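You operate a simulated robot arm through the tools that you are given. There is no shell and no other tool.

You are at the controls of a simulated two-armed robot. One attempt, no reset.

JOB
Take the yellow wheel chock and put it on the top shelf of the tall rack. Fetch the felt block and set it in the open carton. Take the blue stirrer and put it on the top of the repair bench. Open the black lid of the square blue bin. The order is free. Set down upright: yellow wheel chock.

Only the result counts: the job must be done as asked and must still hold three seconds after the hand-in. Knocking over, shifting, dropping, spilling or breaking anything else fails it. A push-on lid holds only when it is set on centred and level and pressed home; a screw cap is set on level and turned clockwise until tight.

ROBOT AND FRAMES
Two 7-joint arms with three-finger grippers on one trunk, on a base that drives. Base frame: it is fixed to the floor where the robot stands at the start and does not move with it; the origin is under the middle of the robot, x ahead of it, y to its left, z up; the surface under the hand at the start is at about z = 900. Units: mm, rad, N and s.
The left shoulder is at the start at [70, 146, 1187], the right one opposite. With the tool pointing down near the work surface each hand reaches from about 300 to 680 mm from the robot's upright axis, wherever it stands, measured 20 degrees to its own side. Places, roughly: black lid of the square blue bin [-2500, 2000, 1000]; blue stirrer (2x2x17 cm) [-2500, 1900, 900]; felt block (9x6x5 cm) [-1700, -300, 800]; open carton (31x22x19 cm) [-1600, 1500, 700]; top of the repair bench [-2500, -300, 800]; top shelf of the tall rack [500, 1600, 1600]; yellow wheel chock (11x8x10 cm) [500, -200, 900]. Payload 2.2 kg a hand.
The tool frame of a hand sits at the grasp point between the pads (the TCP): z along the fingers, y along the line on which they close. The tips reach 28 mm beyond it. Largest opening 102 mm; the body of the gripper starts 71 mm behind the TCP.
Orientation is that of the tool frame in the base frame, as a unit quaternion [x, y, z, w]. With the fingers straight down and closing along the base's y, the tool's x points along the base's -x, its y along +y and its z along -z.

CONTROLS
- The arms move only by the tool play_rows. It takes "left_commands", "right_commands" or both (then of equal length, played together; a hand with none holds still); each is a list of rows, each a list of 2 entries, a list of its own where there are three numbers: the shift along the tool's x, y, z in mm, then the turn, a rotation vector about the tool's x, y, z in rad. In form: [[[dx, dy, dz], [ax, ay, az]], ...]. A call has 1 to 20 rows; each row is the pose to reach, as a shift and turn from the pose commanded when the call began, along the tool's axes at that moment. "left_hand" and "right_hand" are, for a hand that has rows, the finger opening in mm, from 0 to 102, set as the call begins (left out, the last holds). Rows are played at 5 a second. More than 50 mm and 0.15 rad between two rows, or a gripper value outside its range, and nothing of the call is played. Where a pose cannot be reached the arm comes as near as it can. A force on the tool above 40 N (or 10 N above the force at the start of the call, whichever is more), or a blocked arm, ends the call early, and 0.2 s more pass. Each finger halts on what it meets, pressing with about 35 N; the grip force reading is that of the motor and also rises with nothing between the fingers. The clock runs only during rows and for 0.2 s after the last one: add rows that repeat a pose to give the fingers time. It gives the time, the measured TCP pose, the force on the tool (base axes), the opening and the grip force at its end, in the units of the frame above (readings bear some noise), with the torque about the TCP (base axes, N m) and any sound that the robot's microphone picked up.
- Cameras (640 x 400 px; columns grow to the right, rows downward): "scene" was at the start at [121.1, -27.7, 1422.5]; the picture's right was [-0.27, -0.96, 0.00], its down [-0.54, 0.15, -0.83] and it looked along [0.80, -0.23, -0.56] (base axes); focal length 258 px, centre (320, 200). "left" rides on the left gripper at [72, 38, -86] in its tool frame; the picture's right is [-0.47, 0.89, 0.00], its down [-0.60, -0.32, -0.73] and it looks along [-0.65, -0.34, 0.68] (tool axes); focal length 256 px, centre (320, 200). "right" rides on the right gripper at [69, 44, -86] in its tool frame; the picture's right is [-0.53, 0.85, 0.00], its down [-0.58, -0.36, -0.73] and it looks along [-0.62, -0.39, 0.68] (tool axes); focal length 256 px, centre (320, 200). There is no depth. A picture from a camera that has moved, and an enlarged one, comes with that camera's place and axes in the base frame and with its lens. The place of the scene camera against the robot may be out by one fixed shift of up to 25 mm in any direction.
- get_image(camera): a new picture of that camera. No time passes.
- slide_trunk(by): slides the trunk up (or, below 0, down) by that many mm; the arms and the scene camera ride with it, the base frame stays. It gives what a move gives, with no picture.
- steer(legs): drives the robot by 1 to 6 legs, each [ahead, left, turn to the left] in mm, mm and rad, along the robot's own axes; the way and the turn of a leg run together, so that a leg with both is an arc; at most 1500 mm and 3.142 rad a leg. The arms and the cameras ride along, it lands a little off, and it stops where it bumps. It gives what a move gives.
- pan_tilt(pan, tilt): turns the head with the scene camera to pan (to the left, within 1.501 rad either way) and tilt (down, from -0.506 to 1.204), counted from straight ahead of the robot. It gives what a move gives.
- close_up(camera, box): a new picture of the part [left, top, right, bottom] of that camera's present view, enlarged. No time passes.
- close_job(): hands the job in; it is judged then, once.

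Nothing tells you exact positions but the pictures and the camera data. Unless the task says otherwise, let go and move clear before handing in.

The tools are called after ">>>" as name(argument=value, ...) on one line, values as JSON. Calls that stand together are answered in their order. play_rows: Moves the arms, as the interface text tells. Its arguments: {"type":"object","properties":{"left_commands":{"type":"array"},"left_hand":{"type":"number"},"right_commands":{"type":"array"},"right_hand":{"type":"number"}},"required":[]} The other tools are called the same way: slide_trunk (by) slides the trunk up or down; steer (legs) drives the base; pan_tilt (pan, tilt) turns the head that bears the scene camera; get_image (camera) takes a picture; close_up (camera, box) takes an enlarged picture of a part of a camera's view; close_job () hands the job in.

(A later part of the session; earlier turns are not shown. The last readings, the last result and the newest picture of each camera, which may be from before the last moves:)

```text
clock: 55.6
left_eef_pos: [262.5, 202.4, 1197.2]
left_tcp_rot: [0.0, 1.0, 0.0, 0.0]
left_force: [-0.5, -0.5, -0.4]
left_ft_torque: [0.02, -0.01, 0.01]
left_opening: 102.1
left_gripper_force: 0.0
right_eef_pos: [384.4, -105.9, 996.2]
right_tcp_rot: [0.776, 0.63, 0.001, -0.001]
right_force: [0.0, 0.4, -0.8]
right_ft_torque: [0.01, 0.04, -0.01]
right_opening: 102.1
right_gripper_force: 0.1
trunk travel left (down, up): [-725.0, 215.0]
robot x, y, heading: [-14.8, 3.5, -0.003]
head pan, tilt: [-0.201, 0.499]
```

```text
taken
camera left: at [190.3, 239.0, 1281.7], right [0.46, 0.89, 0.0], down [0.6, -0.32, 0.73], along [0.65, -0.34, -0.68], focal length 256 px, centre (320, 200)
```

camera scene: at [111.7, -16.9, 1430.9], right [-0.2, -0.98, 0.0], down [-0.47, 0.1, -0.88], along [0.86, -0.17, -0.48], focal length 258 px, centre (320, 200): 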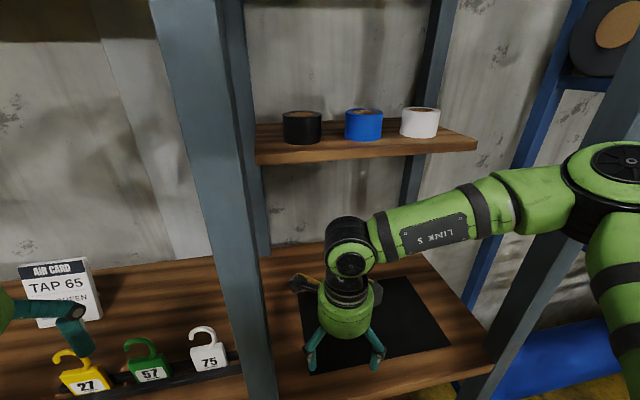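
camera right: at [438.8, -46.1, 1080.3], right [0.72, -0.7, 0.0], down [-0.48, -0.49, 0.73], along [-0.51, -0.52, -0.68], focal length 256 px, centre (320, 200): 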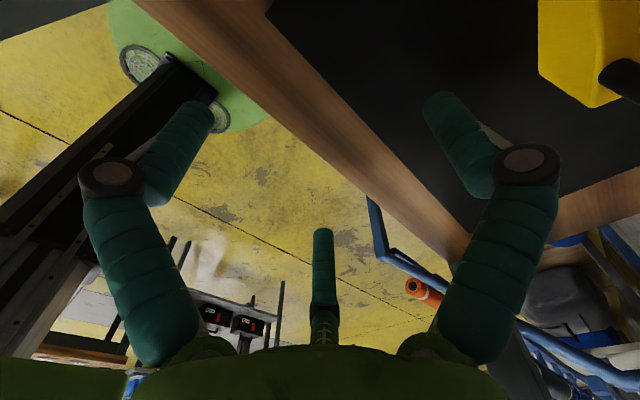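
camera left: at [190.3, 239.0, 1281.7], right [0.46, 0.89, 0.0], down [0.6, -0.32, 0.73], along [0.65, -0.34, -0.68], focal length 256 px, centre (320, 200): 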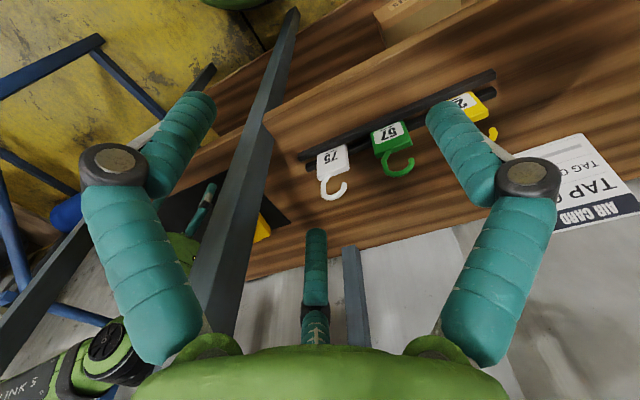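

Clear so far. Now I slide in along the chock's width direction.

>>> play_rows(right_commands=[[[0, 35, 0], [0, 0, 0]], [[0, 70, 0], [0, 0, 0]], [[0, 105, 0], [0, 0, 0]], [[0, 140, 0], [0, 0, 0]], [[0, 170, 0], [0, 0, 0]], [[0, 170, 0], [0, 0, 0]]])

>>> get_image(camera="right")

>>> close_up(camera="scene", box=[240, 130, 480, 280])

```text
clock: 57.0
left_eef_pos: [262.8, 201.8, 1197.1]
left_tcp_rot: [-0.001, 1.0, 0.0, -0.001]
left_force: [-0.6, -0.6, 0.3]
left_ft_torque: [-0.01, 0.01, -0.04]
left_opening: 102.1
left_gripper_force: 0.0
right_eef_pos: [512.2, -173.2, 1006.7]
right_tcp_rot: [0.776, 0.63, 0.001, 0.0]
right_force: [-0.8, 0.1, -0.1]
right_ft_torque: [0.02, 0.02, -0.05]
right_opening: 101.9
right_gripper_force: 0.0
right hand out of reach, approached as far as the arm can: row 2, 3, 4, 5, 6
trunk travel left (down, up): [-725.0, 215.0]
robot x, y, heading: [-13.1, -0.2, -0.002]
head pan, tilt: [-0.201, 0.499]
```

```text
taken
camera right: at [567.0, -114.8, 1091.8], right [0.72, -0.7, 0.0], down [-0.48, -0.49, 0.73], along [-0.51, -0.52, -0.68], focal length 256 px, centre (320, 200)
```

right: 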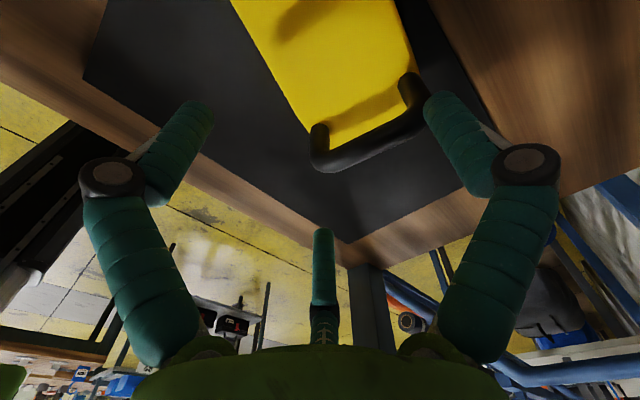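

```text
2.67 times, centred on (360, 205) of scene
camera zoom: at [111.8, -17.1, 1430.9], right [-0.2, -0.98, 0.0], down [-0.47, 0.1, -0.88], along [0.86, -0.17, -0.48], focal length 689 px, centre (213, 187)
```

zoom: 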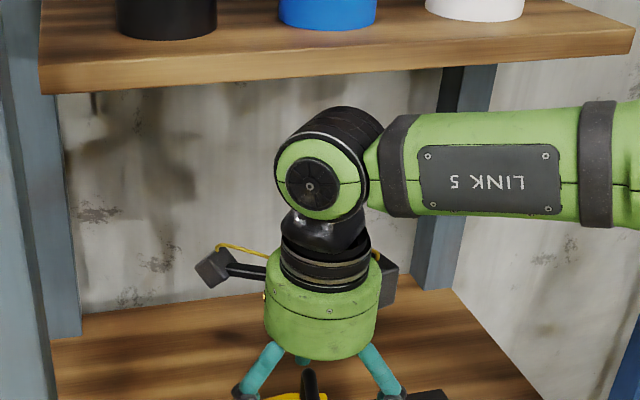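

The arm stops short at [512, -173] in this yaw, with one finger close to the handle. I'll zoom in to see exactly where the finger sits relative to the handle before backing out.

>>> close_up(camera="right", box=[280, 40, 520, 190])

>>> pan_tilt(pan=-0.35, tilt=0.7)

>>> close_up(camera="scene", box=[220, 120, 420, 245])

```text
2.67 times, centred on (400, 115) of right
camera zoom: at [567.0, -114.8, 1091.8], right [0.72, -0.7, 0.0], down [-0.48, -0.49, 0.73], along [-0.51, -0.52, -0.68], focal length 683 px, centre (107, 427)
```

zoom: 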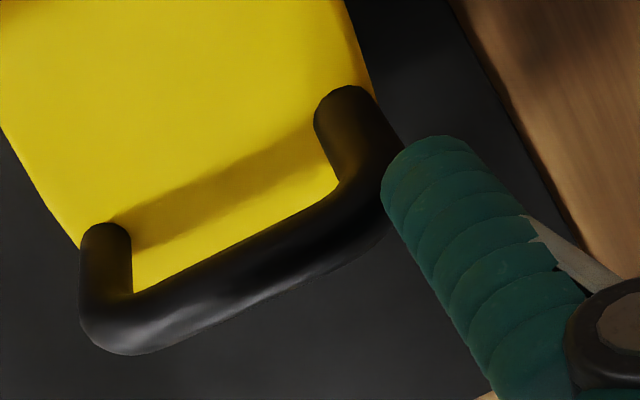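

```text
clock: 57.7
left_eef_pos: [261.9, 202.7, 1196.4]
left_tcp_rot: [0.0, 1.0, 0.0, 0.0]
left_force: [0.4, 0.9, 0.1]
left_ft_torque: [0.03, -0.04, 0.0]
left_opening: 102.0
left_gripper_force: 0.1
right_eef_pos: [511.7, -171.5, 1007.3]
right_tcp_rot: [0.777, 0.629, 0.0, 0.0]
right_force: [0.5, -0.5, -1.4]
right_ft_torque: [0.02, 0.01, 0.01]
right_opening: 101.7
right_gripper_force: 0.0
trunk travel left (down, up): [-725.0, 215.0]
robot x, y, heading: [-10.3, 2.1, -0.002]
head pan, tilt: [-0.351, 0.7]
```

```text
3.20 times, centred on (320, 182) of scene
camera zoom: at [102.6, -27.9, 1413.2], right [-0.34, -0.94, 0.0], down [-0.6, 0.22, -0.77], along [0.72, -0.26, -0.64], focal length 827 px, centre (320, 256)
```

zoom: 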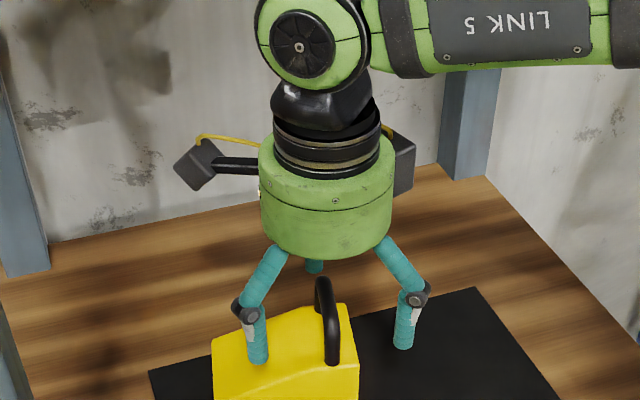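

The far finger sits just outside the far leg of the handle. I lift a little, turn slightly back toward neutral so the finger swings away from the handle plane, then withdraw.

>>> play_rows(right_commands=[[[1, 1, -8], [0, 0, -0.1]], [[2, 1, -14], [0, 0, -0.22]], [[2, 1, -18], [0, 0, -0.34]], [[2, 0, -20], [0, 0, -0.46]], [[2, 0, -20], [0, 0, -0.46]]])

>>> get_image(camera="right")

```text
clock: 58.9
left_eef_pos: [263.8, 202.3, 1195.7]
left_tcp_rot: [0.0, 1.0, 0.001, 0.0]
left_force: [-0.2, 0.5, -0.9]
left_ft_torque: [-0.01, -0.04, -0.01]
left_opening: 102.0
left_gripper_force: 0.0
right_eef_pos: [510.8, -169.7, 1025.3]
right_tcp_rot: [0.612, 0.791, 0.0, 0.001]
right_force: [-0.6, 0.2, -0.7]
right_ft_torque: [0.01, 0.03, 0.02]
right_opening: 102.0
right_gripper_force: 0.0
trunk travel left (down, up): [-725.0, 215.0]
robot x, y, heading: [-11.5, 6.1, -0.004]
head pan, tilt: [-0.351, 0.7]
```

```text
taken
camera right: at [533.7, -92.5, 1111.4], right [0.95, -0.31, 0.0], down [-0.21, -0.65, 0.73], along [-0.22, -0.7, -0.68], focal length 256 px, centre (320, 200)
```

right: 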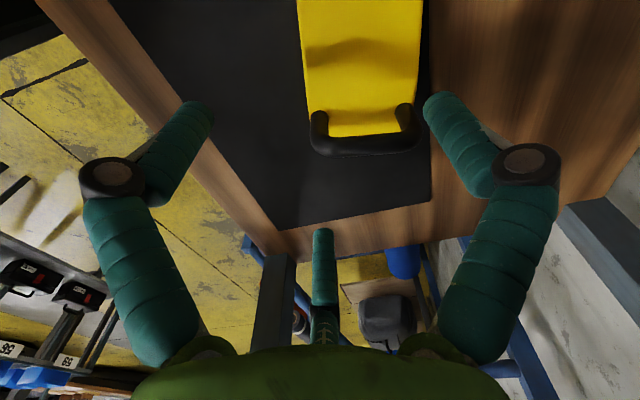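

The handle is untouched and the finger is clear of it. I withdraw, straighten the hand, then back the robot off to prepare a forward-pointing grip on the handle instead.

>>> play_rows(right_commands=[[[10, -38, 0], [0, 0, 0]], [[20, -77, 0], [0, 0, 0]], [[30, -116, 0], [0, 0, 0]], [[38, -148, 0], [0, 0, -0.12]], [[44, -170, -20], [0, 0, -0.26]], [[48, -185, -50], [0, 0, -0.4]], [[50, -195, -80], [0, 0, -0.54]], [[54, -210, -100], [0, 0, -0.68]], [[58, -225, -120], [0, 0, -0.82]], [[60, -230, -130], [0, 0, -0.96]], [[60, -230, -130], [0, 0, -1.1]], [[60, -230, -130], [0, 0, -1.24]], [[60, -230, -130], [0, 0, -1.32]]])

>>> close_up(camera="scene", box=[240, 150, 440, 275])

>>> steer(legs=[[-350, 0, 0]])

```text
clock: 61.7
left_eef_pos: [261.8, 202.0, 1196.7]
left_tcp_rot: [-0.002, 1.0, 0.001, -0.001]
left_force: [-0.3, 0.0, 0.1]
left_ft_torque: [0.0, -0.01, -0.01]
left_opening: 102.1
left_gripper_force: 0.0
right_eef_pos: [271.9, -170.3, 1157.6]
right_tcp_rot: [-0.002, 1.0, 0.001, 0.0]
right_force: [-0.1, 0.5, -0.1]
right_ft_torque: [0.0, 0.05, -0.01]
right_opening: 101.9
right_gripper_force: 0.1
trunk travel left (down, up): [-725.0, 215.0]
robot x, y, heading: [-11.5, 3.8, 0.001]
head pan, tilt: [-0.351, 0.7]
```

```text
3.20 times, centred on (340, 212) of scene
camera zoom: at [102.6, -28.0, 1413.2], right [-0.34, -0.94, 0.0], down [-0.6, 0.22, -0.76], along [0.72, -0.26, -0.64], focal length 827 px, centre (256, 160)
```

zoom: 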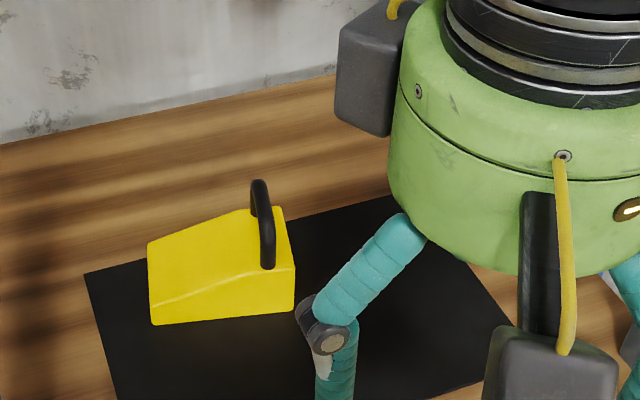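

```text
clock: 64.0
left_eef_pos: [-90.5, 201.9, 1197.2]
left_tcp_rot: [-0.001, 1.0, 0.0, 0.0]
left_force: [0.8, 0.1, 0.1]
left_ft_torque: [-0.02, 0.01, -0.03]
left_opening: 102.4
left_gripper_force: 0.1
right_eef_pos: [-81.6, -170.4, 1156.2]
right_tcp_rot: [0.0, 1.0, -0.001, -0.001]
right_force: [0.4, 0.2, -0.1]
right_ft_torque: [-0.02, -0.01, -0.02]
right_opening: 102.0
right_gripper_force: 0.1
trunk travel left (down, up): [-725.0, 215.0]
robot x, y, heading: [-366.7, 8.0, 0.0]
head pan, tilt: [-0.351, 0.7]
```

The chock is undisturbed. In the free aisle I now bring the right hand into a forward-pointing pose (about 25° below level), raised relative to the shoulder as it will be needed at the shelf.

>>> play_rows(right_commands=[[[-20, 0, -25], [0, -0.08, 0]], [[-40, 0, -50], [0, -0.16, 0]], [[-60, 0, -75], [0, -0.24, 0]], [[-80, 0, -100], [0, -0.32, 0]], [[-100, 0, -125], [0, -0.4, 0]], [[-120, 0, -150], [0, -0.49, 0]], [[-140, 0, -175], [0, -0.57, 0]], [[-160, 0, -200], [0, -0.65, 0]], [[-180, 0, -225], [0, -0.73, 0]], [[-200, 0, -250], [0, -0.81, 0]], [[-220, 0, -275], [0, -0.89, 0]], [[-240, 0, -300], [0, -0.97, 0]], [[-260, 0, -325], [0, -1.05, 0]], [[-275, 0, -344], [0, -1.134, 0]], [[-275, 0, -344], [0, -1.134, 0]]])

>>> pan_tilt(pan=-0.5, tilt=0.2)

>>> get_image(camera="scene")

```text
clock: 67.2
left_eef_pos: [-92.2, 203.4, 1198.1]
left_tcp_rot: [0.0, 1.0, -0.001, -0.001]
left_force: [-0.1, 0.8, 0.3]
left_ft_torque: [-0.05, 0.01, 0.02]
left_opening: 101.9
left_gripper_force: 0.0
right_eef_pos: [191.5, -193.9, 1499.2]
right_tcp_rot: [0.0, 0.843, 0.0, 0.537]
right_force: [-0.4, 0.0, 0.0]
right_ft_torque: [-0.01, 0.01, -0.01]
right_opening: 101.8
right_gripper_force: 0.0
right hand out of reach, approached as far as the arm can: row 13, 14, 15
trunk travel left (down, up): [-725.0, 215.0]
robot x, y, heading: [-369.5, 7.9, 0.002]
head pan, tilt: [-0.351, 0.7]
```

```text
clock: 68.2
left_eef_pos: [-92.8, 201.8, 1196.8]
left_tcp_rot: [-0.001, 1.0, 0.0, 0.0]
left_force: [0.7, 0.5, 0.2]
left_ft_torque: [0.0, 0.02, -0.01]
left_opening: 102.1
left_gripper_force: 0.1
right_eef_pos: [190.5, -193.2, 1499.8]
right_tcp_rot: [0.0, 0.844, 0.0, 0.537]
right_force: [0.6, -0.1, 0.5]
right_ft_torque: [0.01, 0.0, 0.0]
right_opening: 102.3
right_gripper_force: 0.1
trunk travel left (down, up): [-725.0, 215.0]
robot x, y, heading: [-373.3, 1.9, -0.002]
head pan, tilt: [-0.499, 0.201]
```

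```text
taken
camera scene: at [-250.8, -43.7, 1458.5], right [-0.48, -0.88, 0.0], down [-0.18, 0.1, -0.98], along [0.86, -0.47, -0.2], focal length 258 px, centre (320, 200)
```

scene: 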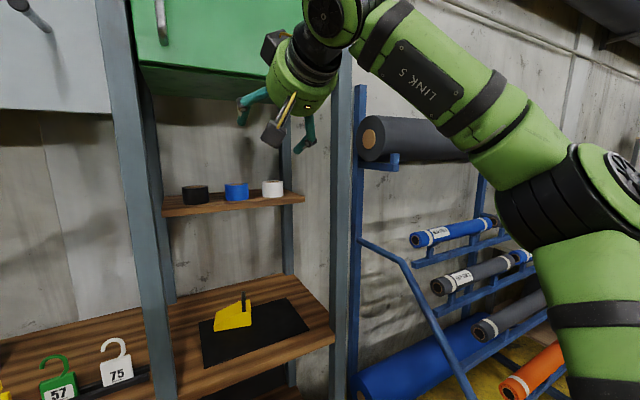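

The forward-pointing pose is reachable. I pull it back 110 mm, yaw it 12° to face the handle squarely, tuck the left hand in, then lower the trunk so the hand is at handle height.

>>> play_rows(right_commands=[[[12, 0, -25], [0.048, 0, 0.022]], [[23, 0, -50], [0.096, 0, 0.045]], [[35, 0, -75], [0.143, 0, 0.067]], [[46.5, 0, -99.7], [0.191, 0, 0.089]], [[46.5, 0, -99.7], [0.191, 0, 0.089]]], left_commands=[[[15, 10, 0], [0, 0, 0]], [[30, 20, 0], [0, 0, 0]], [[40, 30, 0], [0, 0, 0]], [[40, 30, 0], [0, 0, 0]], [[40, 30, 0], [0, 0, 0]]], right_hand=70)

>>> slide_trunk(by=-506)

>>> pan_tilt(pan=-0.3, tilt=0.0)

>>> get_image(camera="scene")

>>> get_image(camera="right")

```text
clock: 69.4
left_eef_pos: [-131.6, 231.3, 1196.9]
left_tcp_rot: [-0.001, 1.0, 0.0, 0.0]
left_force: [0.6, 0.7, -1.1]
left_ft_torque: [0.01, 0.05, 0.01]
left_opening: 102.1
left_gripper_force: 0.1
right_eef_pos: [81.4, -193.9, 1497.9]
right_tcp_rot: [0.089, 0.839, -0.056, 0.534]
right_force: [-0.2, 0.2, 0.6]
right_ft_torque: [-0.01, -0.01, 0.0]
right_opening: 69.8
right_gripper_force: 0.1
trunk travel left (down, up): [-725.0, 215.0]
robot x, y, heading: [-369.8, 4.7, -0.003]
head pan, tilt: [-0.499, 0.201]
```

```text
refused: -506 is not a number from -400 to 400
```

```text
clock: 70.1
left_eef_pos: [-132.0, 231.5, 1197.5]
left_tcp_rot: [0.0, 1.0, 0.0, 0.0]
left_force: [0.9, -0.7, 0.2]
left_ft_torque: [0.01, 0.02, 0.04]
left_opening: 101.9
left_gripper_force: 0.1
right_eef_pos: [83.2, -192.8, 1499.3]
right_tcp_rot: [0.089, 0.839, -0.056, 0.534]
right_force: [-1.1, -0.7, 0.6]
right_ft_torque: [0.04, 0.02, 0.0]
right_opening: 70.0
right_gripper_force: 0.1
trunk travel left (down, up): [-725.0, 215.0]
robot x, y, heading: [-367.2, 5.3, -0.002]
head pan, tilt: [-0.3, 0.0]
```

```text
taken
camera scene: at [-246.1, -25.7, 1476.9], right [-0.3, -0.95, 0.0], down [0.0, 0.0, -1.0], along [0.95, -0.3, 0.0], focal length 258 px, centre (320, 200)
```

scene: 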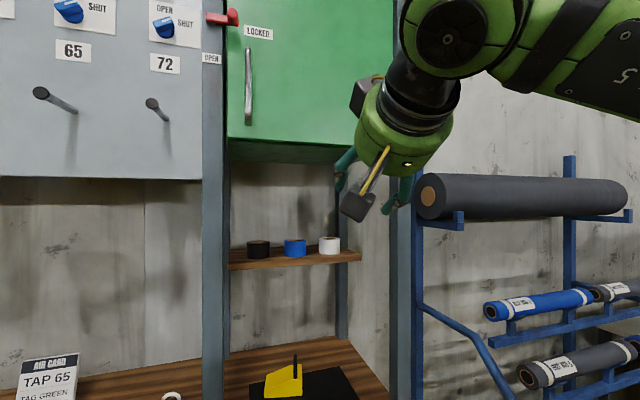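

```text
taken
camera right: at [-15.9, -128.5, 1472.1], right [0.4, 0.78, 0.48], down [-0.49, -0.27, 0.83], along [0.78, -0.57, 0.27], focal length 256 px, centre (320, 200)
```

right: 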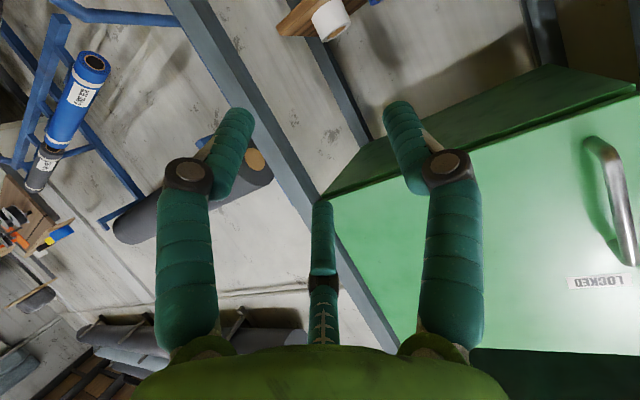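

The trunk moves at most 400 mm per call, so I lower it in two steps.

>>> slide_trunk(by=-400)

>>> slide_trunk(by=-106)

>>> pan_tilt(pan=-0.3, tilt=0.0)

>>> get_image(camera="scene")

>>> close_up(camera="scene", box=[200, 80, 440, 230])

>>> get_image(camera="left")

```text
clock: 73.9
left_eef_pos: [-132.3, 233.4, 798.5]
left_tcp_rot: [-0.001, 1.0, 0.0, 0.0]
left_force: [0.2, 0.0, 0.2]
left_ft_torque: [0.03, 0.01, 0.0]
left_opening: 102.1
left_gripper_force: 0.1
right_eef_pos: [80.8, -194.5, 1099.2]
right_tcp_rot: [0.089, 0.838, -0.056, 0.535]
right_force: [-0.6, 0.5, 0.7]
right_ft_torque: [0.0, 0.03, 0.02]
right_opening: 69.8
right_gripper_force: 0.1
trunk travel left (down, up): [-325.0, 615.0]
robot x, y, heading: [-368.0, 4.2, 0.002]
head pan, tilt: [-0.3, 0.0]
```

```text
clock: 75.3
left_eef_pos: [-132.1, 232.8, 693.0]
left_tcp_rot: [-0.001, 1.0, 0.0, 0.0]
left_force: [-0.5, -0.3, -0.5]
left_ft_torque: [-0.04, 0.0, -0.01]
left_opening: 102.1
left_gripper_force: 0.0
right_eef_pos: [80.3, -193.0, 993.5]
right_tcp_rot: [0.09, 0.839, -0.056, 0.534]
right_force: [-0.5, 0.0, 0.0]
right_ft_torque: [-0.02, 0.02, 0.0]
right_opening: 69.9
right_gripper_force: 0.0
trunk travel left (down, up): [-219.0, 721.0]
robot x, y, heading: [-366.5, 2.7, 0.001]
head pan, tilt: [-0.3, 0.0]
```

```text
clock: 75.9
left_eef_pos: [-131.6, 232.5, 692.2]
left_tcp_rot: [0.0, 1.0, 0.0, 0.0]
left_force: [-0.8, 0.2, -0.2]
left_ft_torque: [0.02, 0.0, 0.02]
left_opening: 102.2
left_gripper_force: 0.0
right_eef_pos: [81.1, -193.9, 992.6]
right_tcp_rot: [0.088, 0.839, -0.056, 0.534]
right_force: [-0.5, 0.7, -0.9]
right_ft_torque: [0.0, -0.01, 0.03]
right_opening: 70.2
right_gripper_force: 0.0
trunk travel left (down, up): [-219.0, 721.0]
robot x, y, heading: [-372.6, 2.8, 0.0]
head pan, tilt: [-0.3, 0.0]
```

```text
taken
camera scene: at [-246.5, -25.6, 971.0], right [-0.3, -0.96, 0.0], down [0.0, 0.0, -1.0], along [0.96, -0.3, 0.0], focal length 258 px, centre (320, 200)
```

scene: 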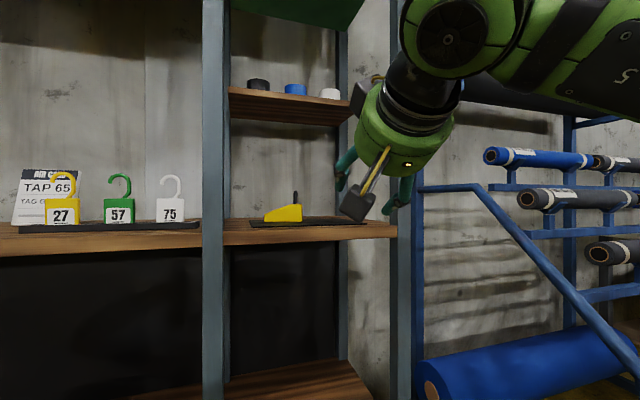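

```text
2.67 times, centred on (320, 155) of scene
camera zoom: at [-246.5, -25.6, 971.0], right [-0.3, -0.96, 0.0], down [0.0, 0.0, -1.0], along [0.96, -0.3, 0.0], focal length 689 px, centre (320, 320)
```

zoom: 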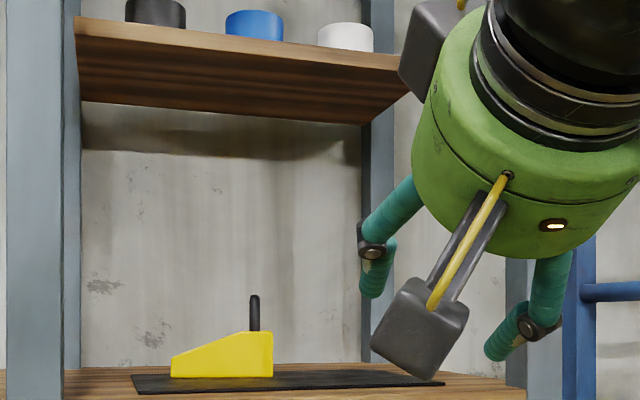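

```text
taken
camera left: at [-203.9, 269.0, 776.3], right [0.46, 0.89, 0.0], down [0.6, -0.32, 0.73], along [0.65, -0.34, -0.68], focal length 256 px, centre (320, 200)
```

left: 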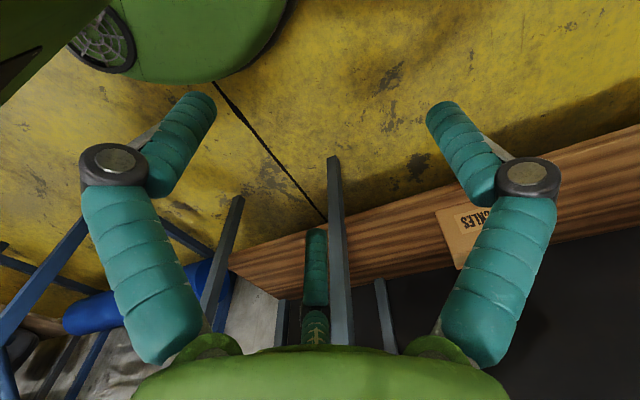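

Now the head sits at table height: the handle bar is at about [535, -181], top z≈1000. I drive in so the open fingers stop about 110 mm short of the handle.

>>> steer(legs=[[200, 37, 0]])

>>> steer(legs=[[145, 0, 0]])

>>> pan_tilt(pan=-0.3, tilt=0.0)

>>> get_image(camera="scene")

>>> get_image(camera="right")

```text
clock: 77.5
left_eef_pos: [65.6, 270.2, 691.9]
left_tcp_rot: [-0.003, 1.0, -0.001, 0.001]
left_force: [-0.3, -0.1, 0.5]
left_ft_torque: [-0.01, 0.01, 0.01]
left_opening: 101.9
left_gripper_force: 0.1
right_eef_pos: [279.9, -154.8, 992.5]
right_tcp_rot: [0.087, 0.839, -0.055, 0.534]
right_force: [-0.3, -0.1, 0.0]
right_ft_torque: [0.03, 0.0, -0.02]
right_opening: 70.1
right_gripper_force: 0.1
trunk travel left (down, up): [-219.0, 721.0]
robot x, y, heading: [-173.1, 43.5, 0.006]
head pan, tilt: [-0.3, 0.0]
```

```text
clock: 78.8
left_eef_pos: [208.0, 270.6, 690.5]
left_tcp_rot: [0.0, 1.0, 0.0, 0.0]
left_force: [0.3, -1.0, -0.1]
left_ft_torque: [-0.02, 0.05, -0.01]
left_opening: 101.9
left_gripper_force: 0.0
right_eef_pos: [421.8, -156.1, 992.9]
right_tcp_rot: [0.089, 0.839, -0.057, 0.534]
right_force: [0.2, -0.1, 0.6]
right_ft_torque: [0.01, 0.01, 0.04]
right_opening: 69.9
right_gripper_force: 0.2
trunk travel left (down, up): [-219.0, 721.0]
robot x, y, heading: [-24.8, 42.3, 0.003]
head pan, tilt: [-0.3, 0.0]
```

```text
clock: 79.5
left_eef_pos: [208.6, 270.0, 691.4]
left_tcp_rot: [-0.001, 1.0, 0.0, 0.0]
left_force: [0.1, -1.2, -1.0]
left_ft_torque: [0.01, -0.01, 0.01]
left_opening: 102.0
left_gripper_force: 0.1
right_eef_pos: [422.2, -156.9, 994.4]
right_tcp_rot: [0.089, 0.839, -0.057, 0.534]
right_force: [-1.0, -0.4, 0.2]
right_ft_torque: [-0.04, -0.03, 0.02]
right_opening: 69.8
right_gripper_force: 0.0
trunk travel left (down, up): [-219.0, 721.0]
robot x, y, heading: [-25.2, 40.8, -0.003]
head pan, tilt: [-0.3, 0.0]
```

```text
taken
camera scene: at [94.0, 12.1, 971.0], right [-0.3, -0.96, 0.0], down [0.0, 0.0, -1.0], along [0.96, -0.3, 0.0], focal length 258 px, centre (320, 200)
```

scene: 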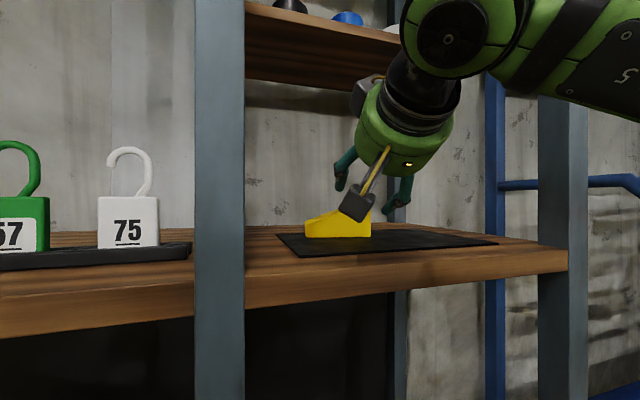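

```text
taken
camera right: at [324.1, -91.0, 966.4], right [0.4, 0.78, 0.48], down [-0.49, -0.27, 0.83], along [0.78, -0.57, 0.27], focal length 256 px, centre (320, 200)
```

right: 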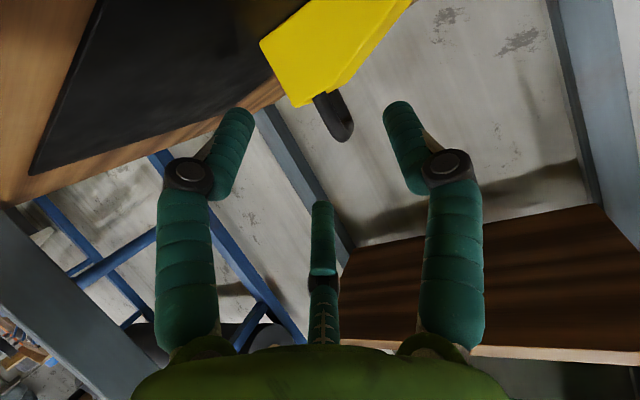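

I zoom in on the handle with the hand camera to check alignment before reaching forward.

>>> close_up(camera="right", box=[240, 40, 432, 160])

>>> close_up(camera="scene", box=[280, 130, 472, 250])

```text
3.33 times, centred on (336, 100) of right
camera zoom: at [324.1, -91.0, 966.4], right [0.4, 0.78, 0.48], down [-0.49, -0.27, 0.83], along [0.78, -0.57, 0.27], focal length 853 px, centre (267, 533)
```

zoom: 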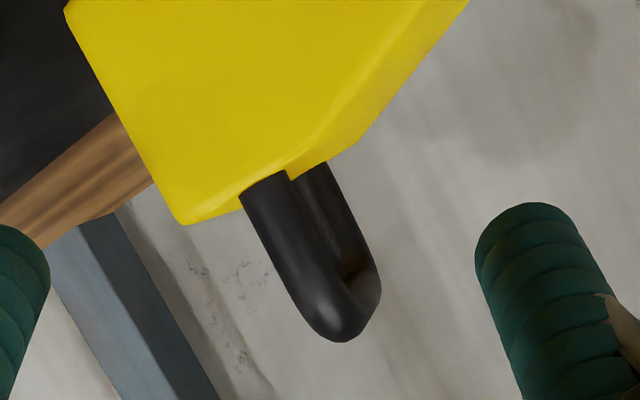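

```text
3.33 times, centred on (376, 190) of scene
camera zoom: at [94.0, 12.1, 971.0], right [-0.3, -0.96, 0.0], down [0.0, 0.0, -1.0], along [0.96, -0.3, 0.0], focal length 862 px, centre (133, 233)
```

zoom: 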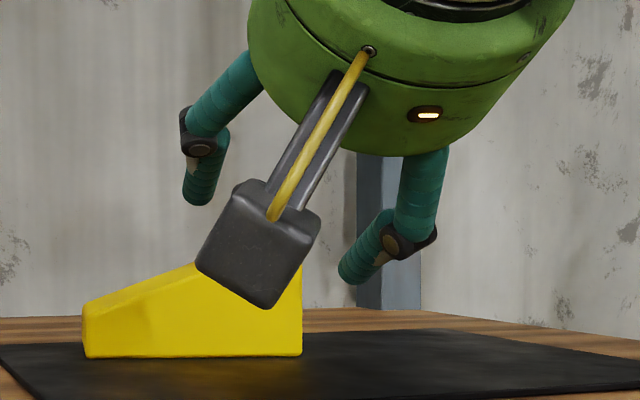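

The fingers line up with the handle plane within a couple of millimetres. I reach forward 113 mm and look before closing.

>>> play_rows(right_commands=[[[-9.6, 0, 20.5], [0, 0, 0]], [[-19.2, 0, 41], [0, 0, 0]], [[-28.8, 0, 61.5], [0, 0, 0]], [[-38.4, 0, 82], [0, 0, 0]], [[-47.9, 0, 102.5], [0, 0, 0]], [[-47.9, 0, 102.5], [0, 0, 0]]])

>>> get_image(camera="right")

>>> close_up(camera="scene", box=[280, 110, 472, 230])

```text
clock: 80.8
left_eef_pos: [208.9, 270.9, 691.7]
left_tcp_rot: [-0.001, 1.0, 0.0, 0.001]
left_force: [0.0, -0.2, -0.4]
left_ft_torque: [0.0, -0.02, 0.01]
left_opening: 102.2
left_gripper_force: 0.0
right_eef_pos: [517.7, -191.2, 993.0]
right_tcp_rot: [0.09, 0.838, -0.057, 0.534]
right_force: [-0.3, -0.2, 0.2]
right_ft_torque: [-0.05, 0.03, 0.0]
right_opening: 70.2
right_gripper_force: 0.0
right hand out of reach, approached as far as the arm can: row 4, 5, 6
trunk travel left (down, up): [-219.0, 721.0]
robot x, y, heading: [-25.7, 43.1, 0.005]
head pan, tilt: [-0.3, 0.0]
```

```text
taken
camera right: at [421.1, -126.0, 966.3], right [0.4, 0.78, 0.48], down [-0.49, -0.27, 0.83], along [0.78, -0.57, 0.27], focal length 256 px, centre (320, 200)
```

right: 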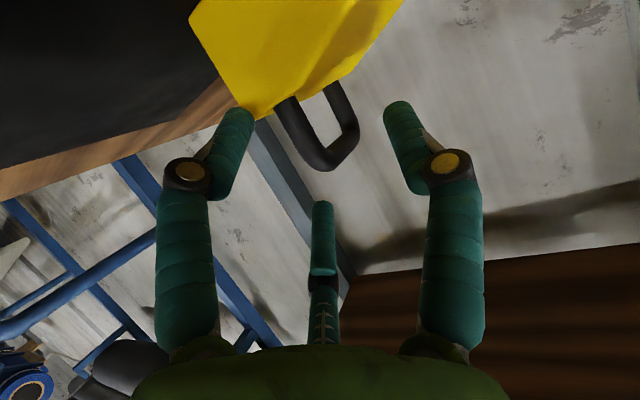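

```text
3.33 times, centred on (376, 170) of scene
camera zoom: at [93.8, 12.0, 971.0], right [-0.3, -0.96, 0.0], down [0.0, 0.0, -1.0], along [0.96, -0.3, 0.0], focal length 862 px, centre (133, 300)
```

zoom: 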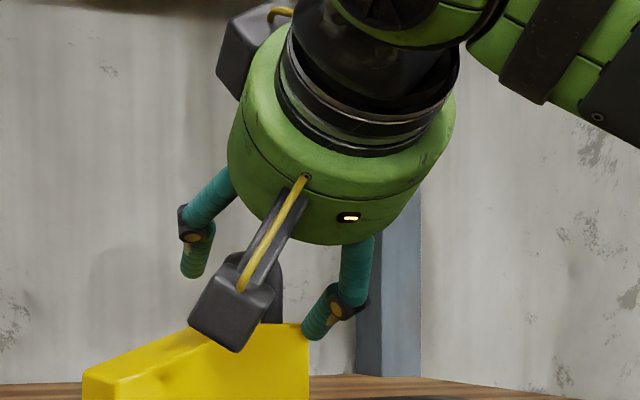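

The arm tops out 17 mm short and 13 mm to the right. The open fingers already straddle the handle plane, so I nudge the base forward and left a little.

>>> steer(legs=[[18, 11, 0]])

>>> get_image(camera="right")

>>> close_up(camera="right", box=[240, 80, 432, 200])

```text
clock: 81.6
left_eef_pos: [226.4, 281.0, 691.3]
left_tcp_rot: [-0.001, 1.0, 0.0, 0.001]
left_force: [1.4, 0.5, 0.2]
left_ft_torque: [-0.02, -0.02, 0.02]
left_opening: 102.1
left_gripper_force: 0.2
right_eef_pos: [536.9, -179.2, 992.7]
right_tcp_rot: [0.089, 0.839, -0.057, 0.534]
right_force: [-0.5, 0.5, -0.2]
right_ft_torque: [0.0, 0.0, 0.0]
right_opening: 70.0
right_gripper_force: 0.1
trunk travel left (down, up): [-219.0, 721.0]
robot x, y, heading: [-9.7, 51.5, -0.001]
head pan, tilt: [-0.3, 0.0]
```

```text
taken
camera right: at [438.8, -114.4, 965.8], right [0.4, 0.78, 0.48], down [-0.48, -0.27, 0.83], along [0.78, -0.57, 0.27], focal length 256 px, centre (320, 200)
```

right: 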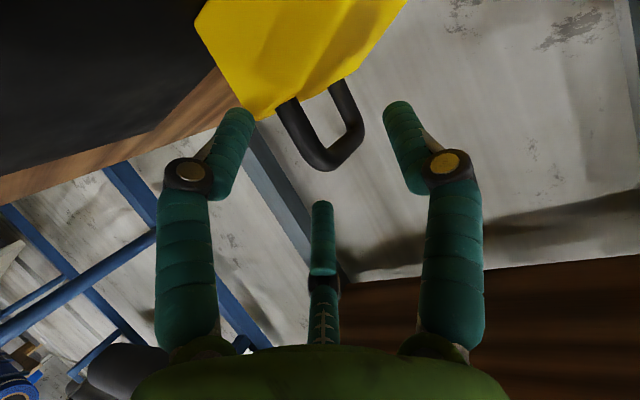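

```text
3.33 times, centred on (336, 140) of right
camera zoom: at [438.8, -114.4, 965.8], right [0.4, 0.78, 0.48], down [-0.48, -0.27, 0.83], along [0.78, -0.57, 0.27], focal length 853 px, centre (267, 400)
```

zoom: 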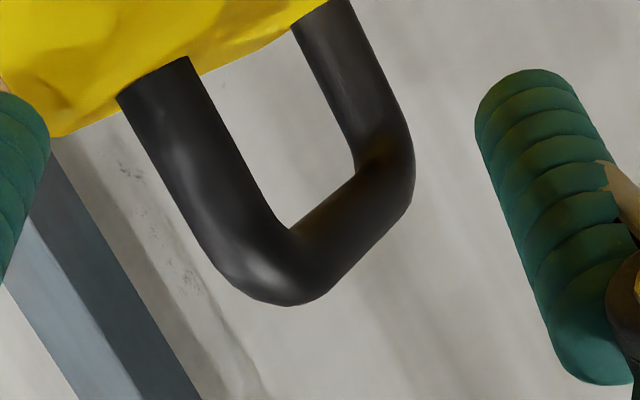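

In this picture the handle barely shifted relative to the hand although the hand moved, so the chock may have been nudged. I check its place against the mat with the scene camera.

>>> pan_tilt(pan=-0.3, tilt=0.15)

>>> get_image(camera="scene")

>>> close_up(camera="scene", box=[240, 80, 480, 230])

```text
clock: 82.3
left_eef_pos: [226.9, 280.3, 691.7]
left_tcp_rot: [0.0, 1.0, 0.0, 0.001]
left_force: [-0.6, 1.5, -0.5]
left_ft_torque: [-0.01, 0.03, -0.02]
left_opening: 102.0
left_gripper_force: 0.0
right_eef_pos: [536.4, -180.6, 993.5]
right_tcp_rot: [0.088, 0.839, -0.056, 0.533]
right_force: [-0.1, 0.0, 0.4]
right_ft_torque: [0.01, -0.02, 0.02]
right_opening: 69.9
right_gripper_force: 0.0
trunk travel left (down, up): [-219.0, 721.0]
robot x, y, heading: [-13.7, 51.5, -0.003]
head pan, tilt: [-0.3, 0.15]
```

```text
taken
camera scene: at [114.2, 22.1, 957.3], right [-0.3, -0.96, 0.0], down [-0.14, 0.04, -0.99], along [0.94, -0.29, -0.15], focal length 258 px, centre (320, 200)
```

scene: 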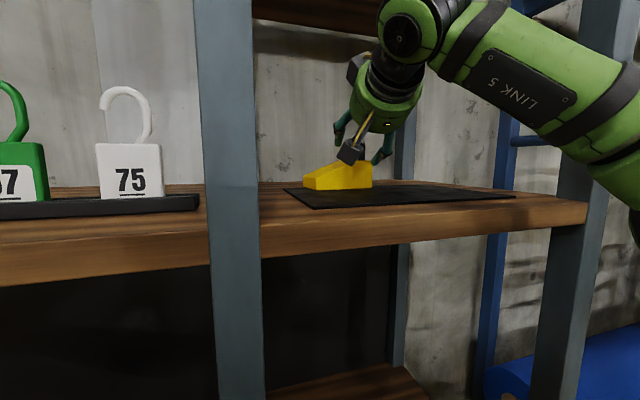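

```text
2.67 times, centred on (360, 155) of scene
camera zoom: at [114.2, 22.1, 957.3], right [-0.3, -0.96, 0.0], down [-0.14, 0.04, -0.99], along [0.94, -0.29, -0.15], focal length 689 px, centre (213, 320)
```

zoom: 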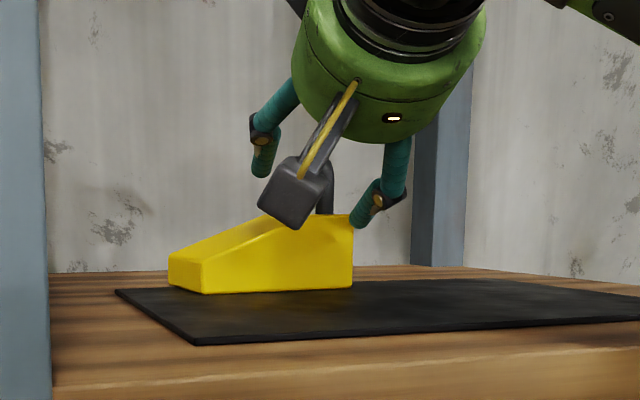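

The chock has been pushed about 30-40 mm back and turned square (handle now near [587, -183], arch along x): the lower drawn finger evidently is solid, so I must treat all three drawn fingers as real. I withdraw straight back along x first.

>>> play_rows(right_commands=[[[9, -4.6, -19.5], [0, 0, 0]], [[18.2, -9.2, -39], [0, 0, 0]], [[27.4, -13.9, -58.5], [0, 0, 0]], [[36.5, -18.5, -78], [0, 0, 0]], [[45.6, -23.1, -97.5], [0, 0, 0]], [[54.7, -27.7, -117], [0, 0, 0]], [[62, -31.5, -133], [0, 0, 0]]])

>>> close_up(camera="scene", box=[240, 80, 480, 230])

>>> get_image(camera="right")

```text
clock: 83.9
left_eef_pos: [226.2, 280.1, 692.4]
left_tcp_rot: [0.0, 1.0, 0.0, 0.0]
left_force: [0.2, 0.1, 0.3]
left_ft_torque: [-0.01, -0.02, -0.03]
left_opening: 102.0
left_gripper_force: 0.1
right_eef_pos: [386.1, -179.4, 993.8]
right_tcp_rot: [0.089, 0.838, -0.056, 0.535]
right_force: [0.0, 0.4, 0.2]
right_ft_torque: [0.01, -0.02, 0.02]
right_opening: 70.0
right_gripper_force: 0.2
trunk travel left (down, up): [-219.0, 721.0]
robot x, y, heading: [-7.8, 50.1, 0.001]
head pan, tilt: [-0.3, 0.15]
```

```text
2.67 times, centred on (360, 155) of scene
camera zoom: at [113.8, 22.1, 957.3], right [-0.3, -0.96, 0.0], down [-0.14, 0.04, -0.99], along [0.94, -0.29, -0.15], focal length 689 px, centre (213, 320)
```

zoom: 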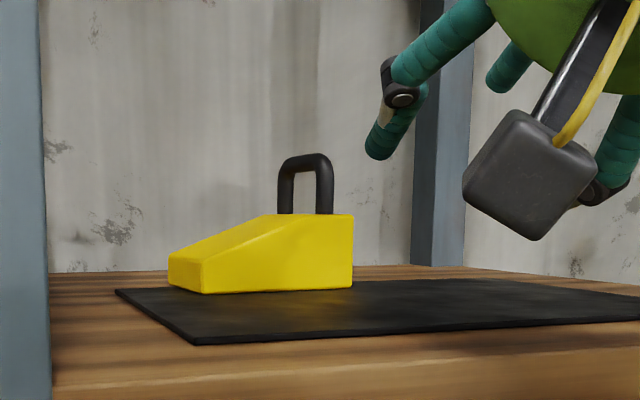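

```text
taken
camera right: at [288.1, -114.4, 966.1], right [0.4, 0.78, 0.48], down [-0.49, -0.27, 0.83], along [0.78, -0.57, 0.27], focal length 256 px, centre (320, 200)
```

right: 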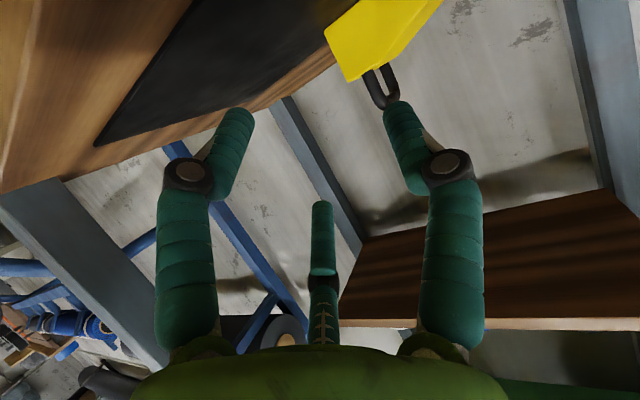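

The chock stands upright at about 4-5° yaw with a clear view of its handle. I now level the hand so its axis will run along the handle's top bar (TCP held at about z 1000).

>>> play_rows(right_commands=[[[3, 2, -8], [-0.055, -0.087, -0.012]], [[6, 4, -16], [-0.111, -0.174, -0.024]], [[9, 6, -24], [-0.166, -0.261, -0.037]], [[12, 8, -32], [-0.222, -0.348, -0.049]], [[12, 8, -40], [-0.277, -0.435, -0.061]], [[12, 8, -40], [-0.277, -0.435, -0.061]]], right_hand=50)

>>> get_image(camera="right")

>>> get_image(camera="scene")

```text
clock: 85.3
left_eef_pos: [226.7, 280.4, 691.5]
left_tcp_rot: [0.0, 1.0, -0.001, 0.0]
left_force: [-0.3, 0.4, 0.5]
left_ft_torque: [0.03, -0.04, 0.0]
left_opening: 101.9
left_gripper_force: 0.1
right_eef_pos: [347.2, -163.2, 998.4]
right_tcp_rot: [-0.026, 0.706, 0.026, 0.707]
right_force: [0.5, 0.0, 0.1]
right_ft_torque: [-0.02, -0.01, -0.03]
right_opening: 50.3
right_gripper_force: 0.0
trunk travel left (down, up): [-219.0, 721.0]
robot x, y, heading: [-12.4, 52.6, -0.003]
head pan, tilt: [-0.3, 0.15]
```

```text
taken
camera right: at [256.4, -125.4, 928.9], right [-0.06, 0.84, 0.54], down [-0.7, -0.42, 0.57], along [0.71, -0.34, 0.62], focal length 256 px, centre (320, 200)
```

right: 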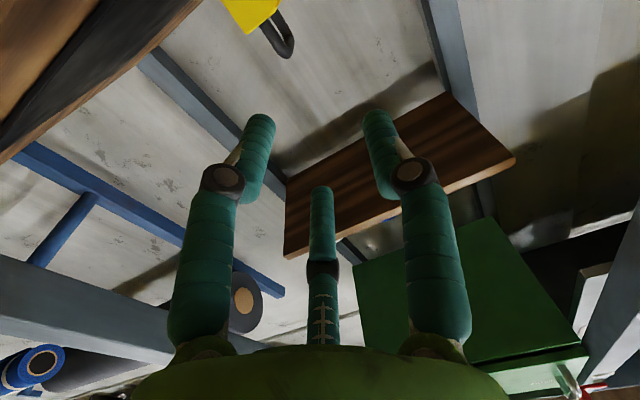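

```text
taken
camera scene: at [114.2, 22.1, 957.3], right [-0.3, -0.96, 0.0], down [-0.14, 0.04, -0.99], along [0.94, -0.29, -0.15], focal length 258 px, centre (320, 200)
```

scene: 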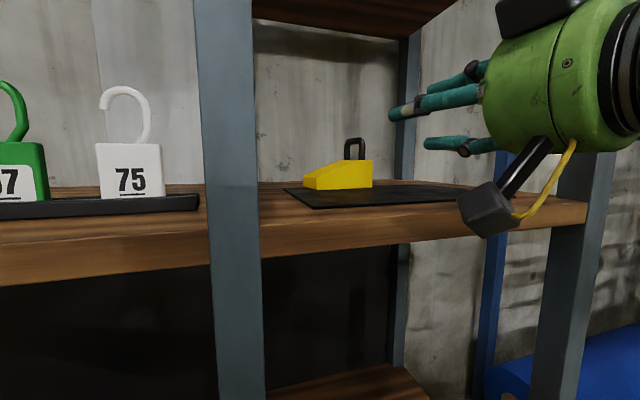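

Level pose works, but the camera box would hang too close to the bench; I'd rather have it on top. I roll the hand half a turn about its own axis.

>>> play_rows(right_commands=[[[0, 0, -10], [0, 0, 0.14]], [[0, 0, -20], [0, 0, 0.28]], [[0, 0, -20], [0, 0, 0.42]], [[0, 0, -20], [0, 0, 0.56]], [[0, 0, -20], [0, 0, 0.7]], [[0, 0, -20], [0, 0, 0.84]], [[0, 0, -20], [0, 0, 0.98]], [[0, 0, -20], [0, 0, 1.12]], [[0, 0, -20], [0, 0, 1.26]], [[0, 0, -20], [0, 0, 1.4]], [[0, 0, -20], [0, 0, 1.54]]])

>>> play_rows(right_commands=[[[0, 0, 0], [0, 0, 0.14]], [[0, 0, 0], [0, 0, 0.28]], [[0, 0, 0], [0, 0, 0.42]], [[0, 0, 0], [0, 0, 0.56]], [[0, 0, 0], [0, 0, 0.7]], [[0, 0, 0], [0, 0, 0.84]], [[0, 0, 0], [0, 0, 0.98]], [[0, 0, 0], [0, 0, 1.12]], [[0, 0, 0], [0, 0, 1.26]], [[0, 0, 0], [0, 0, 1.4]], [[0, 0, 0], [0, 0, 1.54]], [[0, 0, 0], [0, 0, 1.6]]])

>>> get_image(camera="right")

>>> get_image(camera="scene")

```text
clock: 87.7
left_eef_pos: [226.2, 280.8, 691.9]
left_tcp_rot: [-0.001, 1.0, 0.0, -0.001]
left_force: [0.2, -0.2, 0.4]
left_ft_torque: [0.01, 0.01, 0.01]
left_opening: 101.8
left_gripper_force: 0.1
right_eef_pos: [327.6, -163.9, 999.0]
right_tcp_rot: [0.475, 0.524, 0.511, 0.489]
right_force: [-0.2, -0.1, 0.8]
right_ft_torque: [0.04, -0.02, 0.0]
right_opening: 50.1
right_gripper_force: 0.1
trunk travel left (down, up): [-219.0, 721.0]
robot x, y, heading: [-13.2, 53.8, 0.003]
head pan, tilt: [-0.3, 0.15]
```

```text
clock: 90.3
left_eef_pos: [226.3, 279.9, 691.8]
left_tcp_rot: [-0.001, 1.0, 0.0, 0.0]
left_force: [0.0, -0.5, -0.3]
left_ft_torque: [0.04, -0.01, 0.03]
left_opening: 102.0
left_gripper_force: 0.1
right_eef_pos: [327.5, -166.2, 999.6]
right_tcp_rot: [0.707, 0.024, 0.707, -0.025]
right_force: [-0.3, 0.3, 0.2]
right_ft_torque: [-0.01, -0.03, 0.0]
right_opening: 50.0
right_gripper_force: 0.1
trunk travel left (down, up): [-219.0, 721.0]
robot x, y, heading: [-12.3, 53.4, -0.003]
head pan, tilt: [-0.3, 0.15]
```

```text
taken
camera right: at [242.8, -215.1, 1067.0], right [0.06, -0.84, -0.54], down [-0.76, 0.31, -0.58], along [0.65, 0.44, -0.62], focal length 256 px, centre (320, 200)
```

right: 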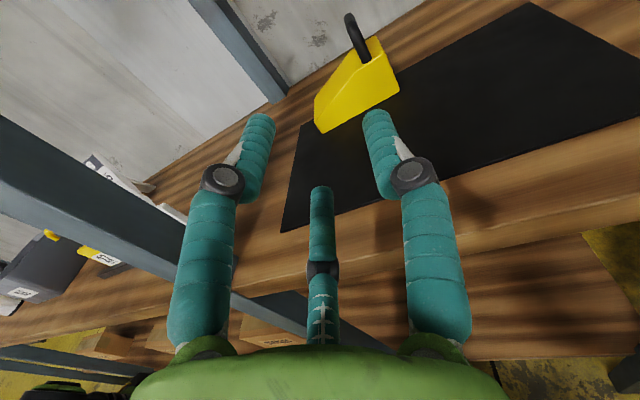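

```text
taken
camera scene: at [114.1, 22.1, 957.3], right [-0.3, -0.96, 0.0], down [-0.14, 0.04, -0.99], along [0.94, -0.29, -0.15], focal length 258 px, centre (320, 200)
```

scene: 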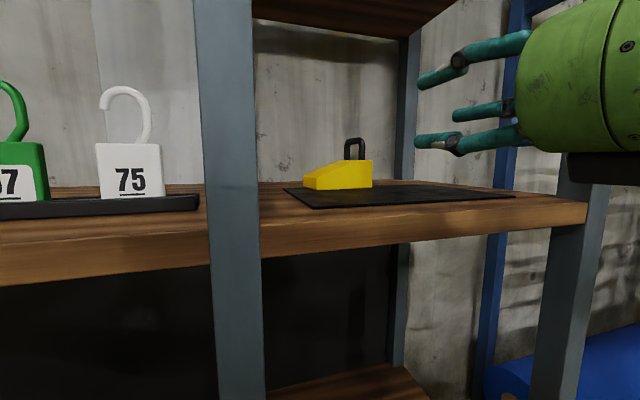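

Flipped successfully, and the hand camera now sees the chock from above. I zoom in to measure the handle.

>>> close_up(camera="right", box=[280, 0, 440, 100])

>>> close_up(camera="scene", box=[280, 110, 440, 210])

```text
4.00 times, centred on (360, 50) of right
camera zoom: at [242.8, -215.1, 1067.0], right [0.06, -0.84, -0.54], down [-0.76, 0.31, -0.58], along [0.65, 0.44, -0.62], focal length 1024 px, centre (160, 800)
```

zoom: 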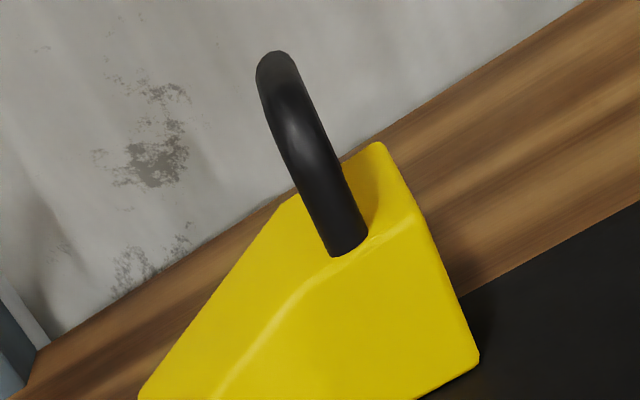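

```text
4.00 times, centred on (360, 160) of scene
camera zoom: at [114.1, 22.1, 957.3], right [-0.3, -0.96, 0.0], down [-0.14, 0.04, -0.99], along [0.94, -0.29, -0.15], focal length 1034 px, centre (160, 360)
```

zoom: 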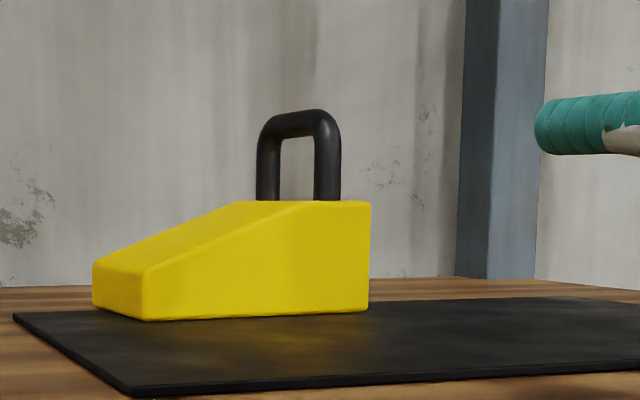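

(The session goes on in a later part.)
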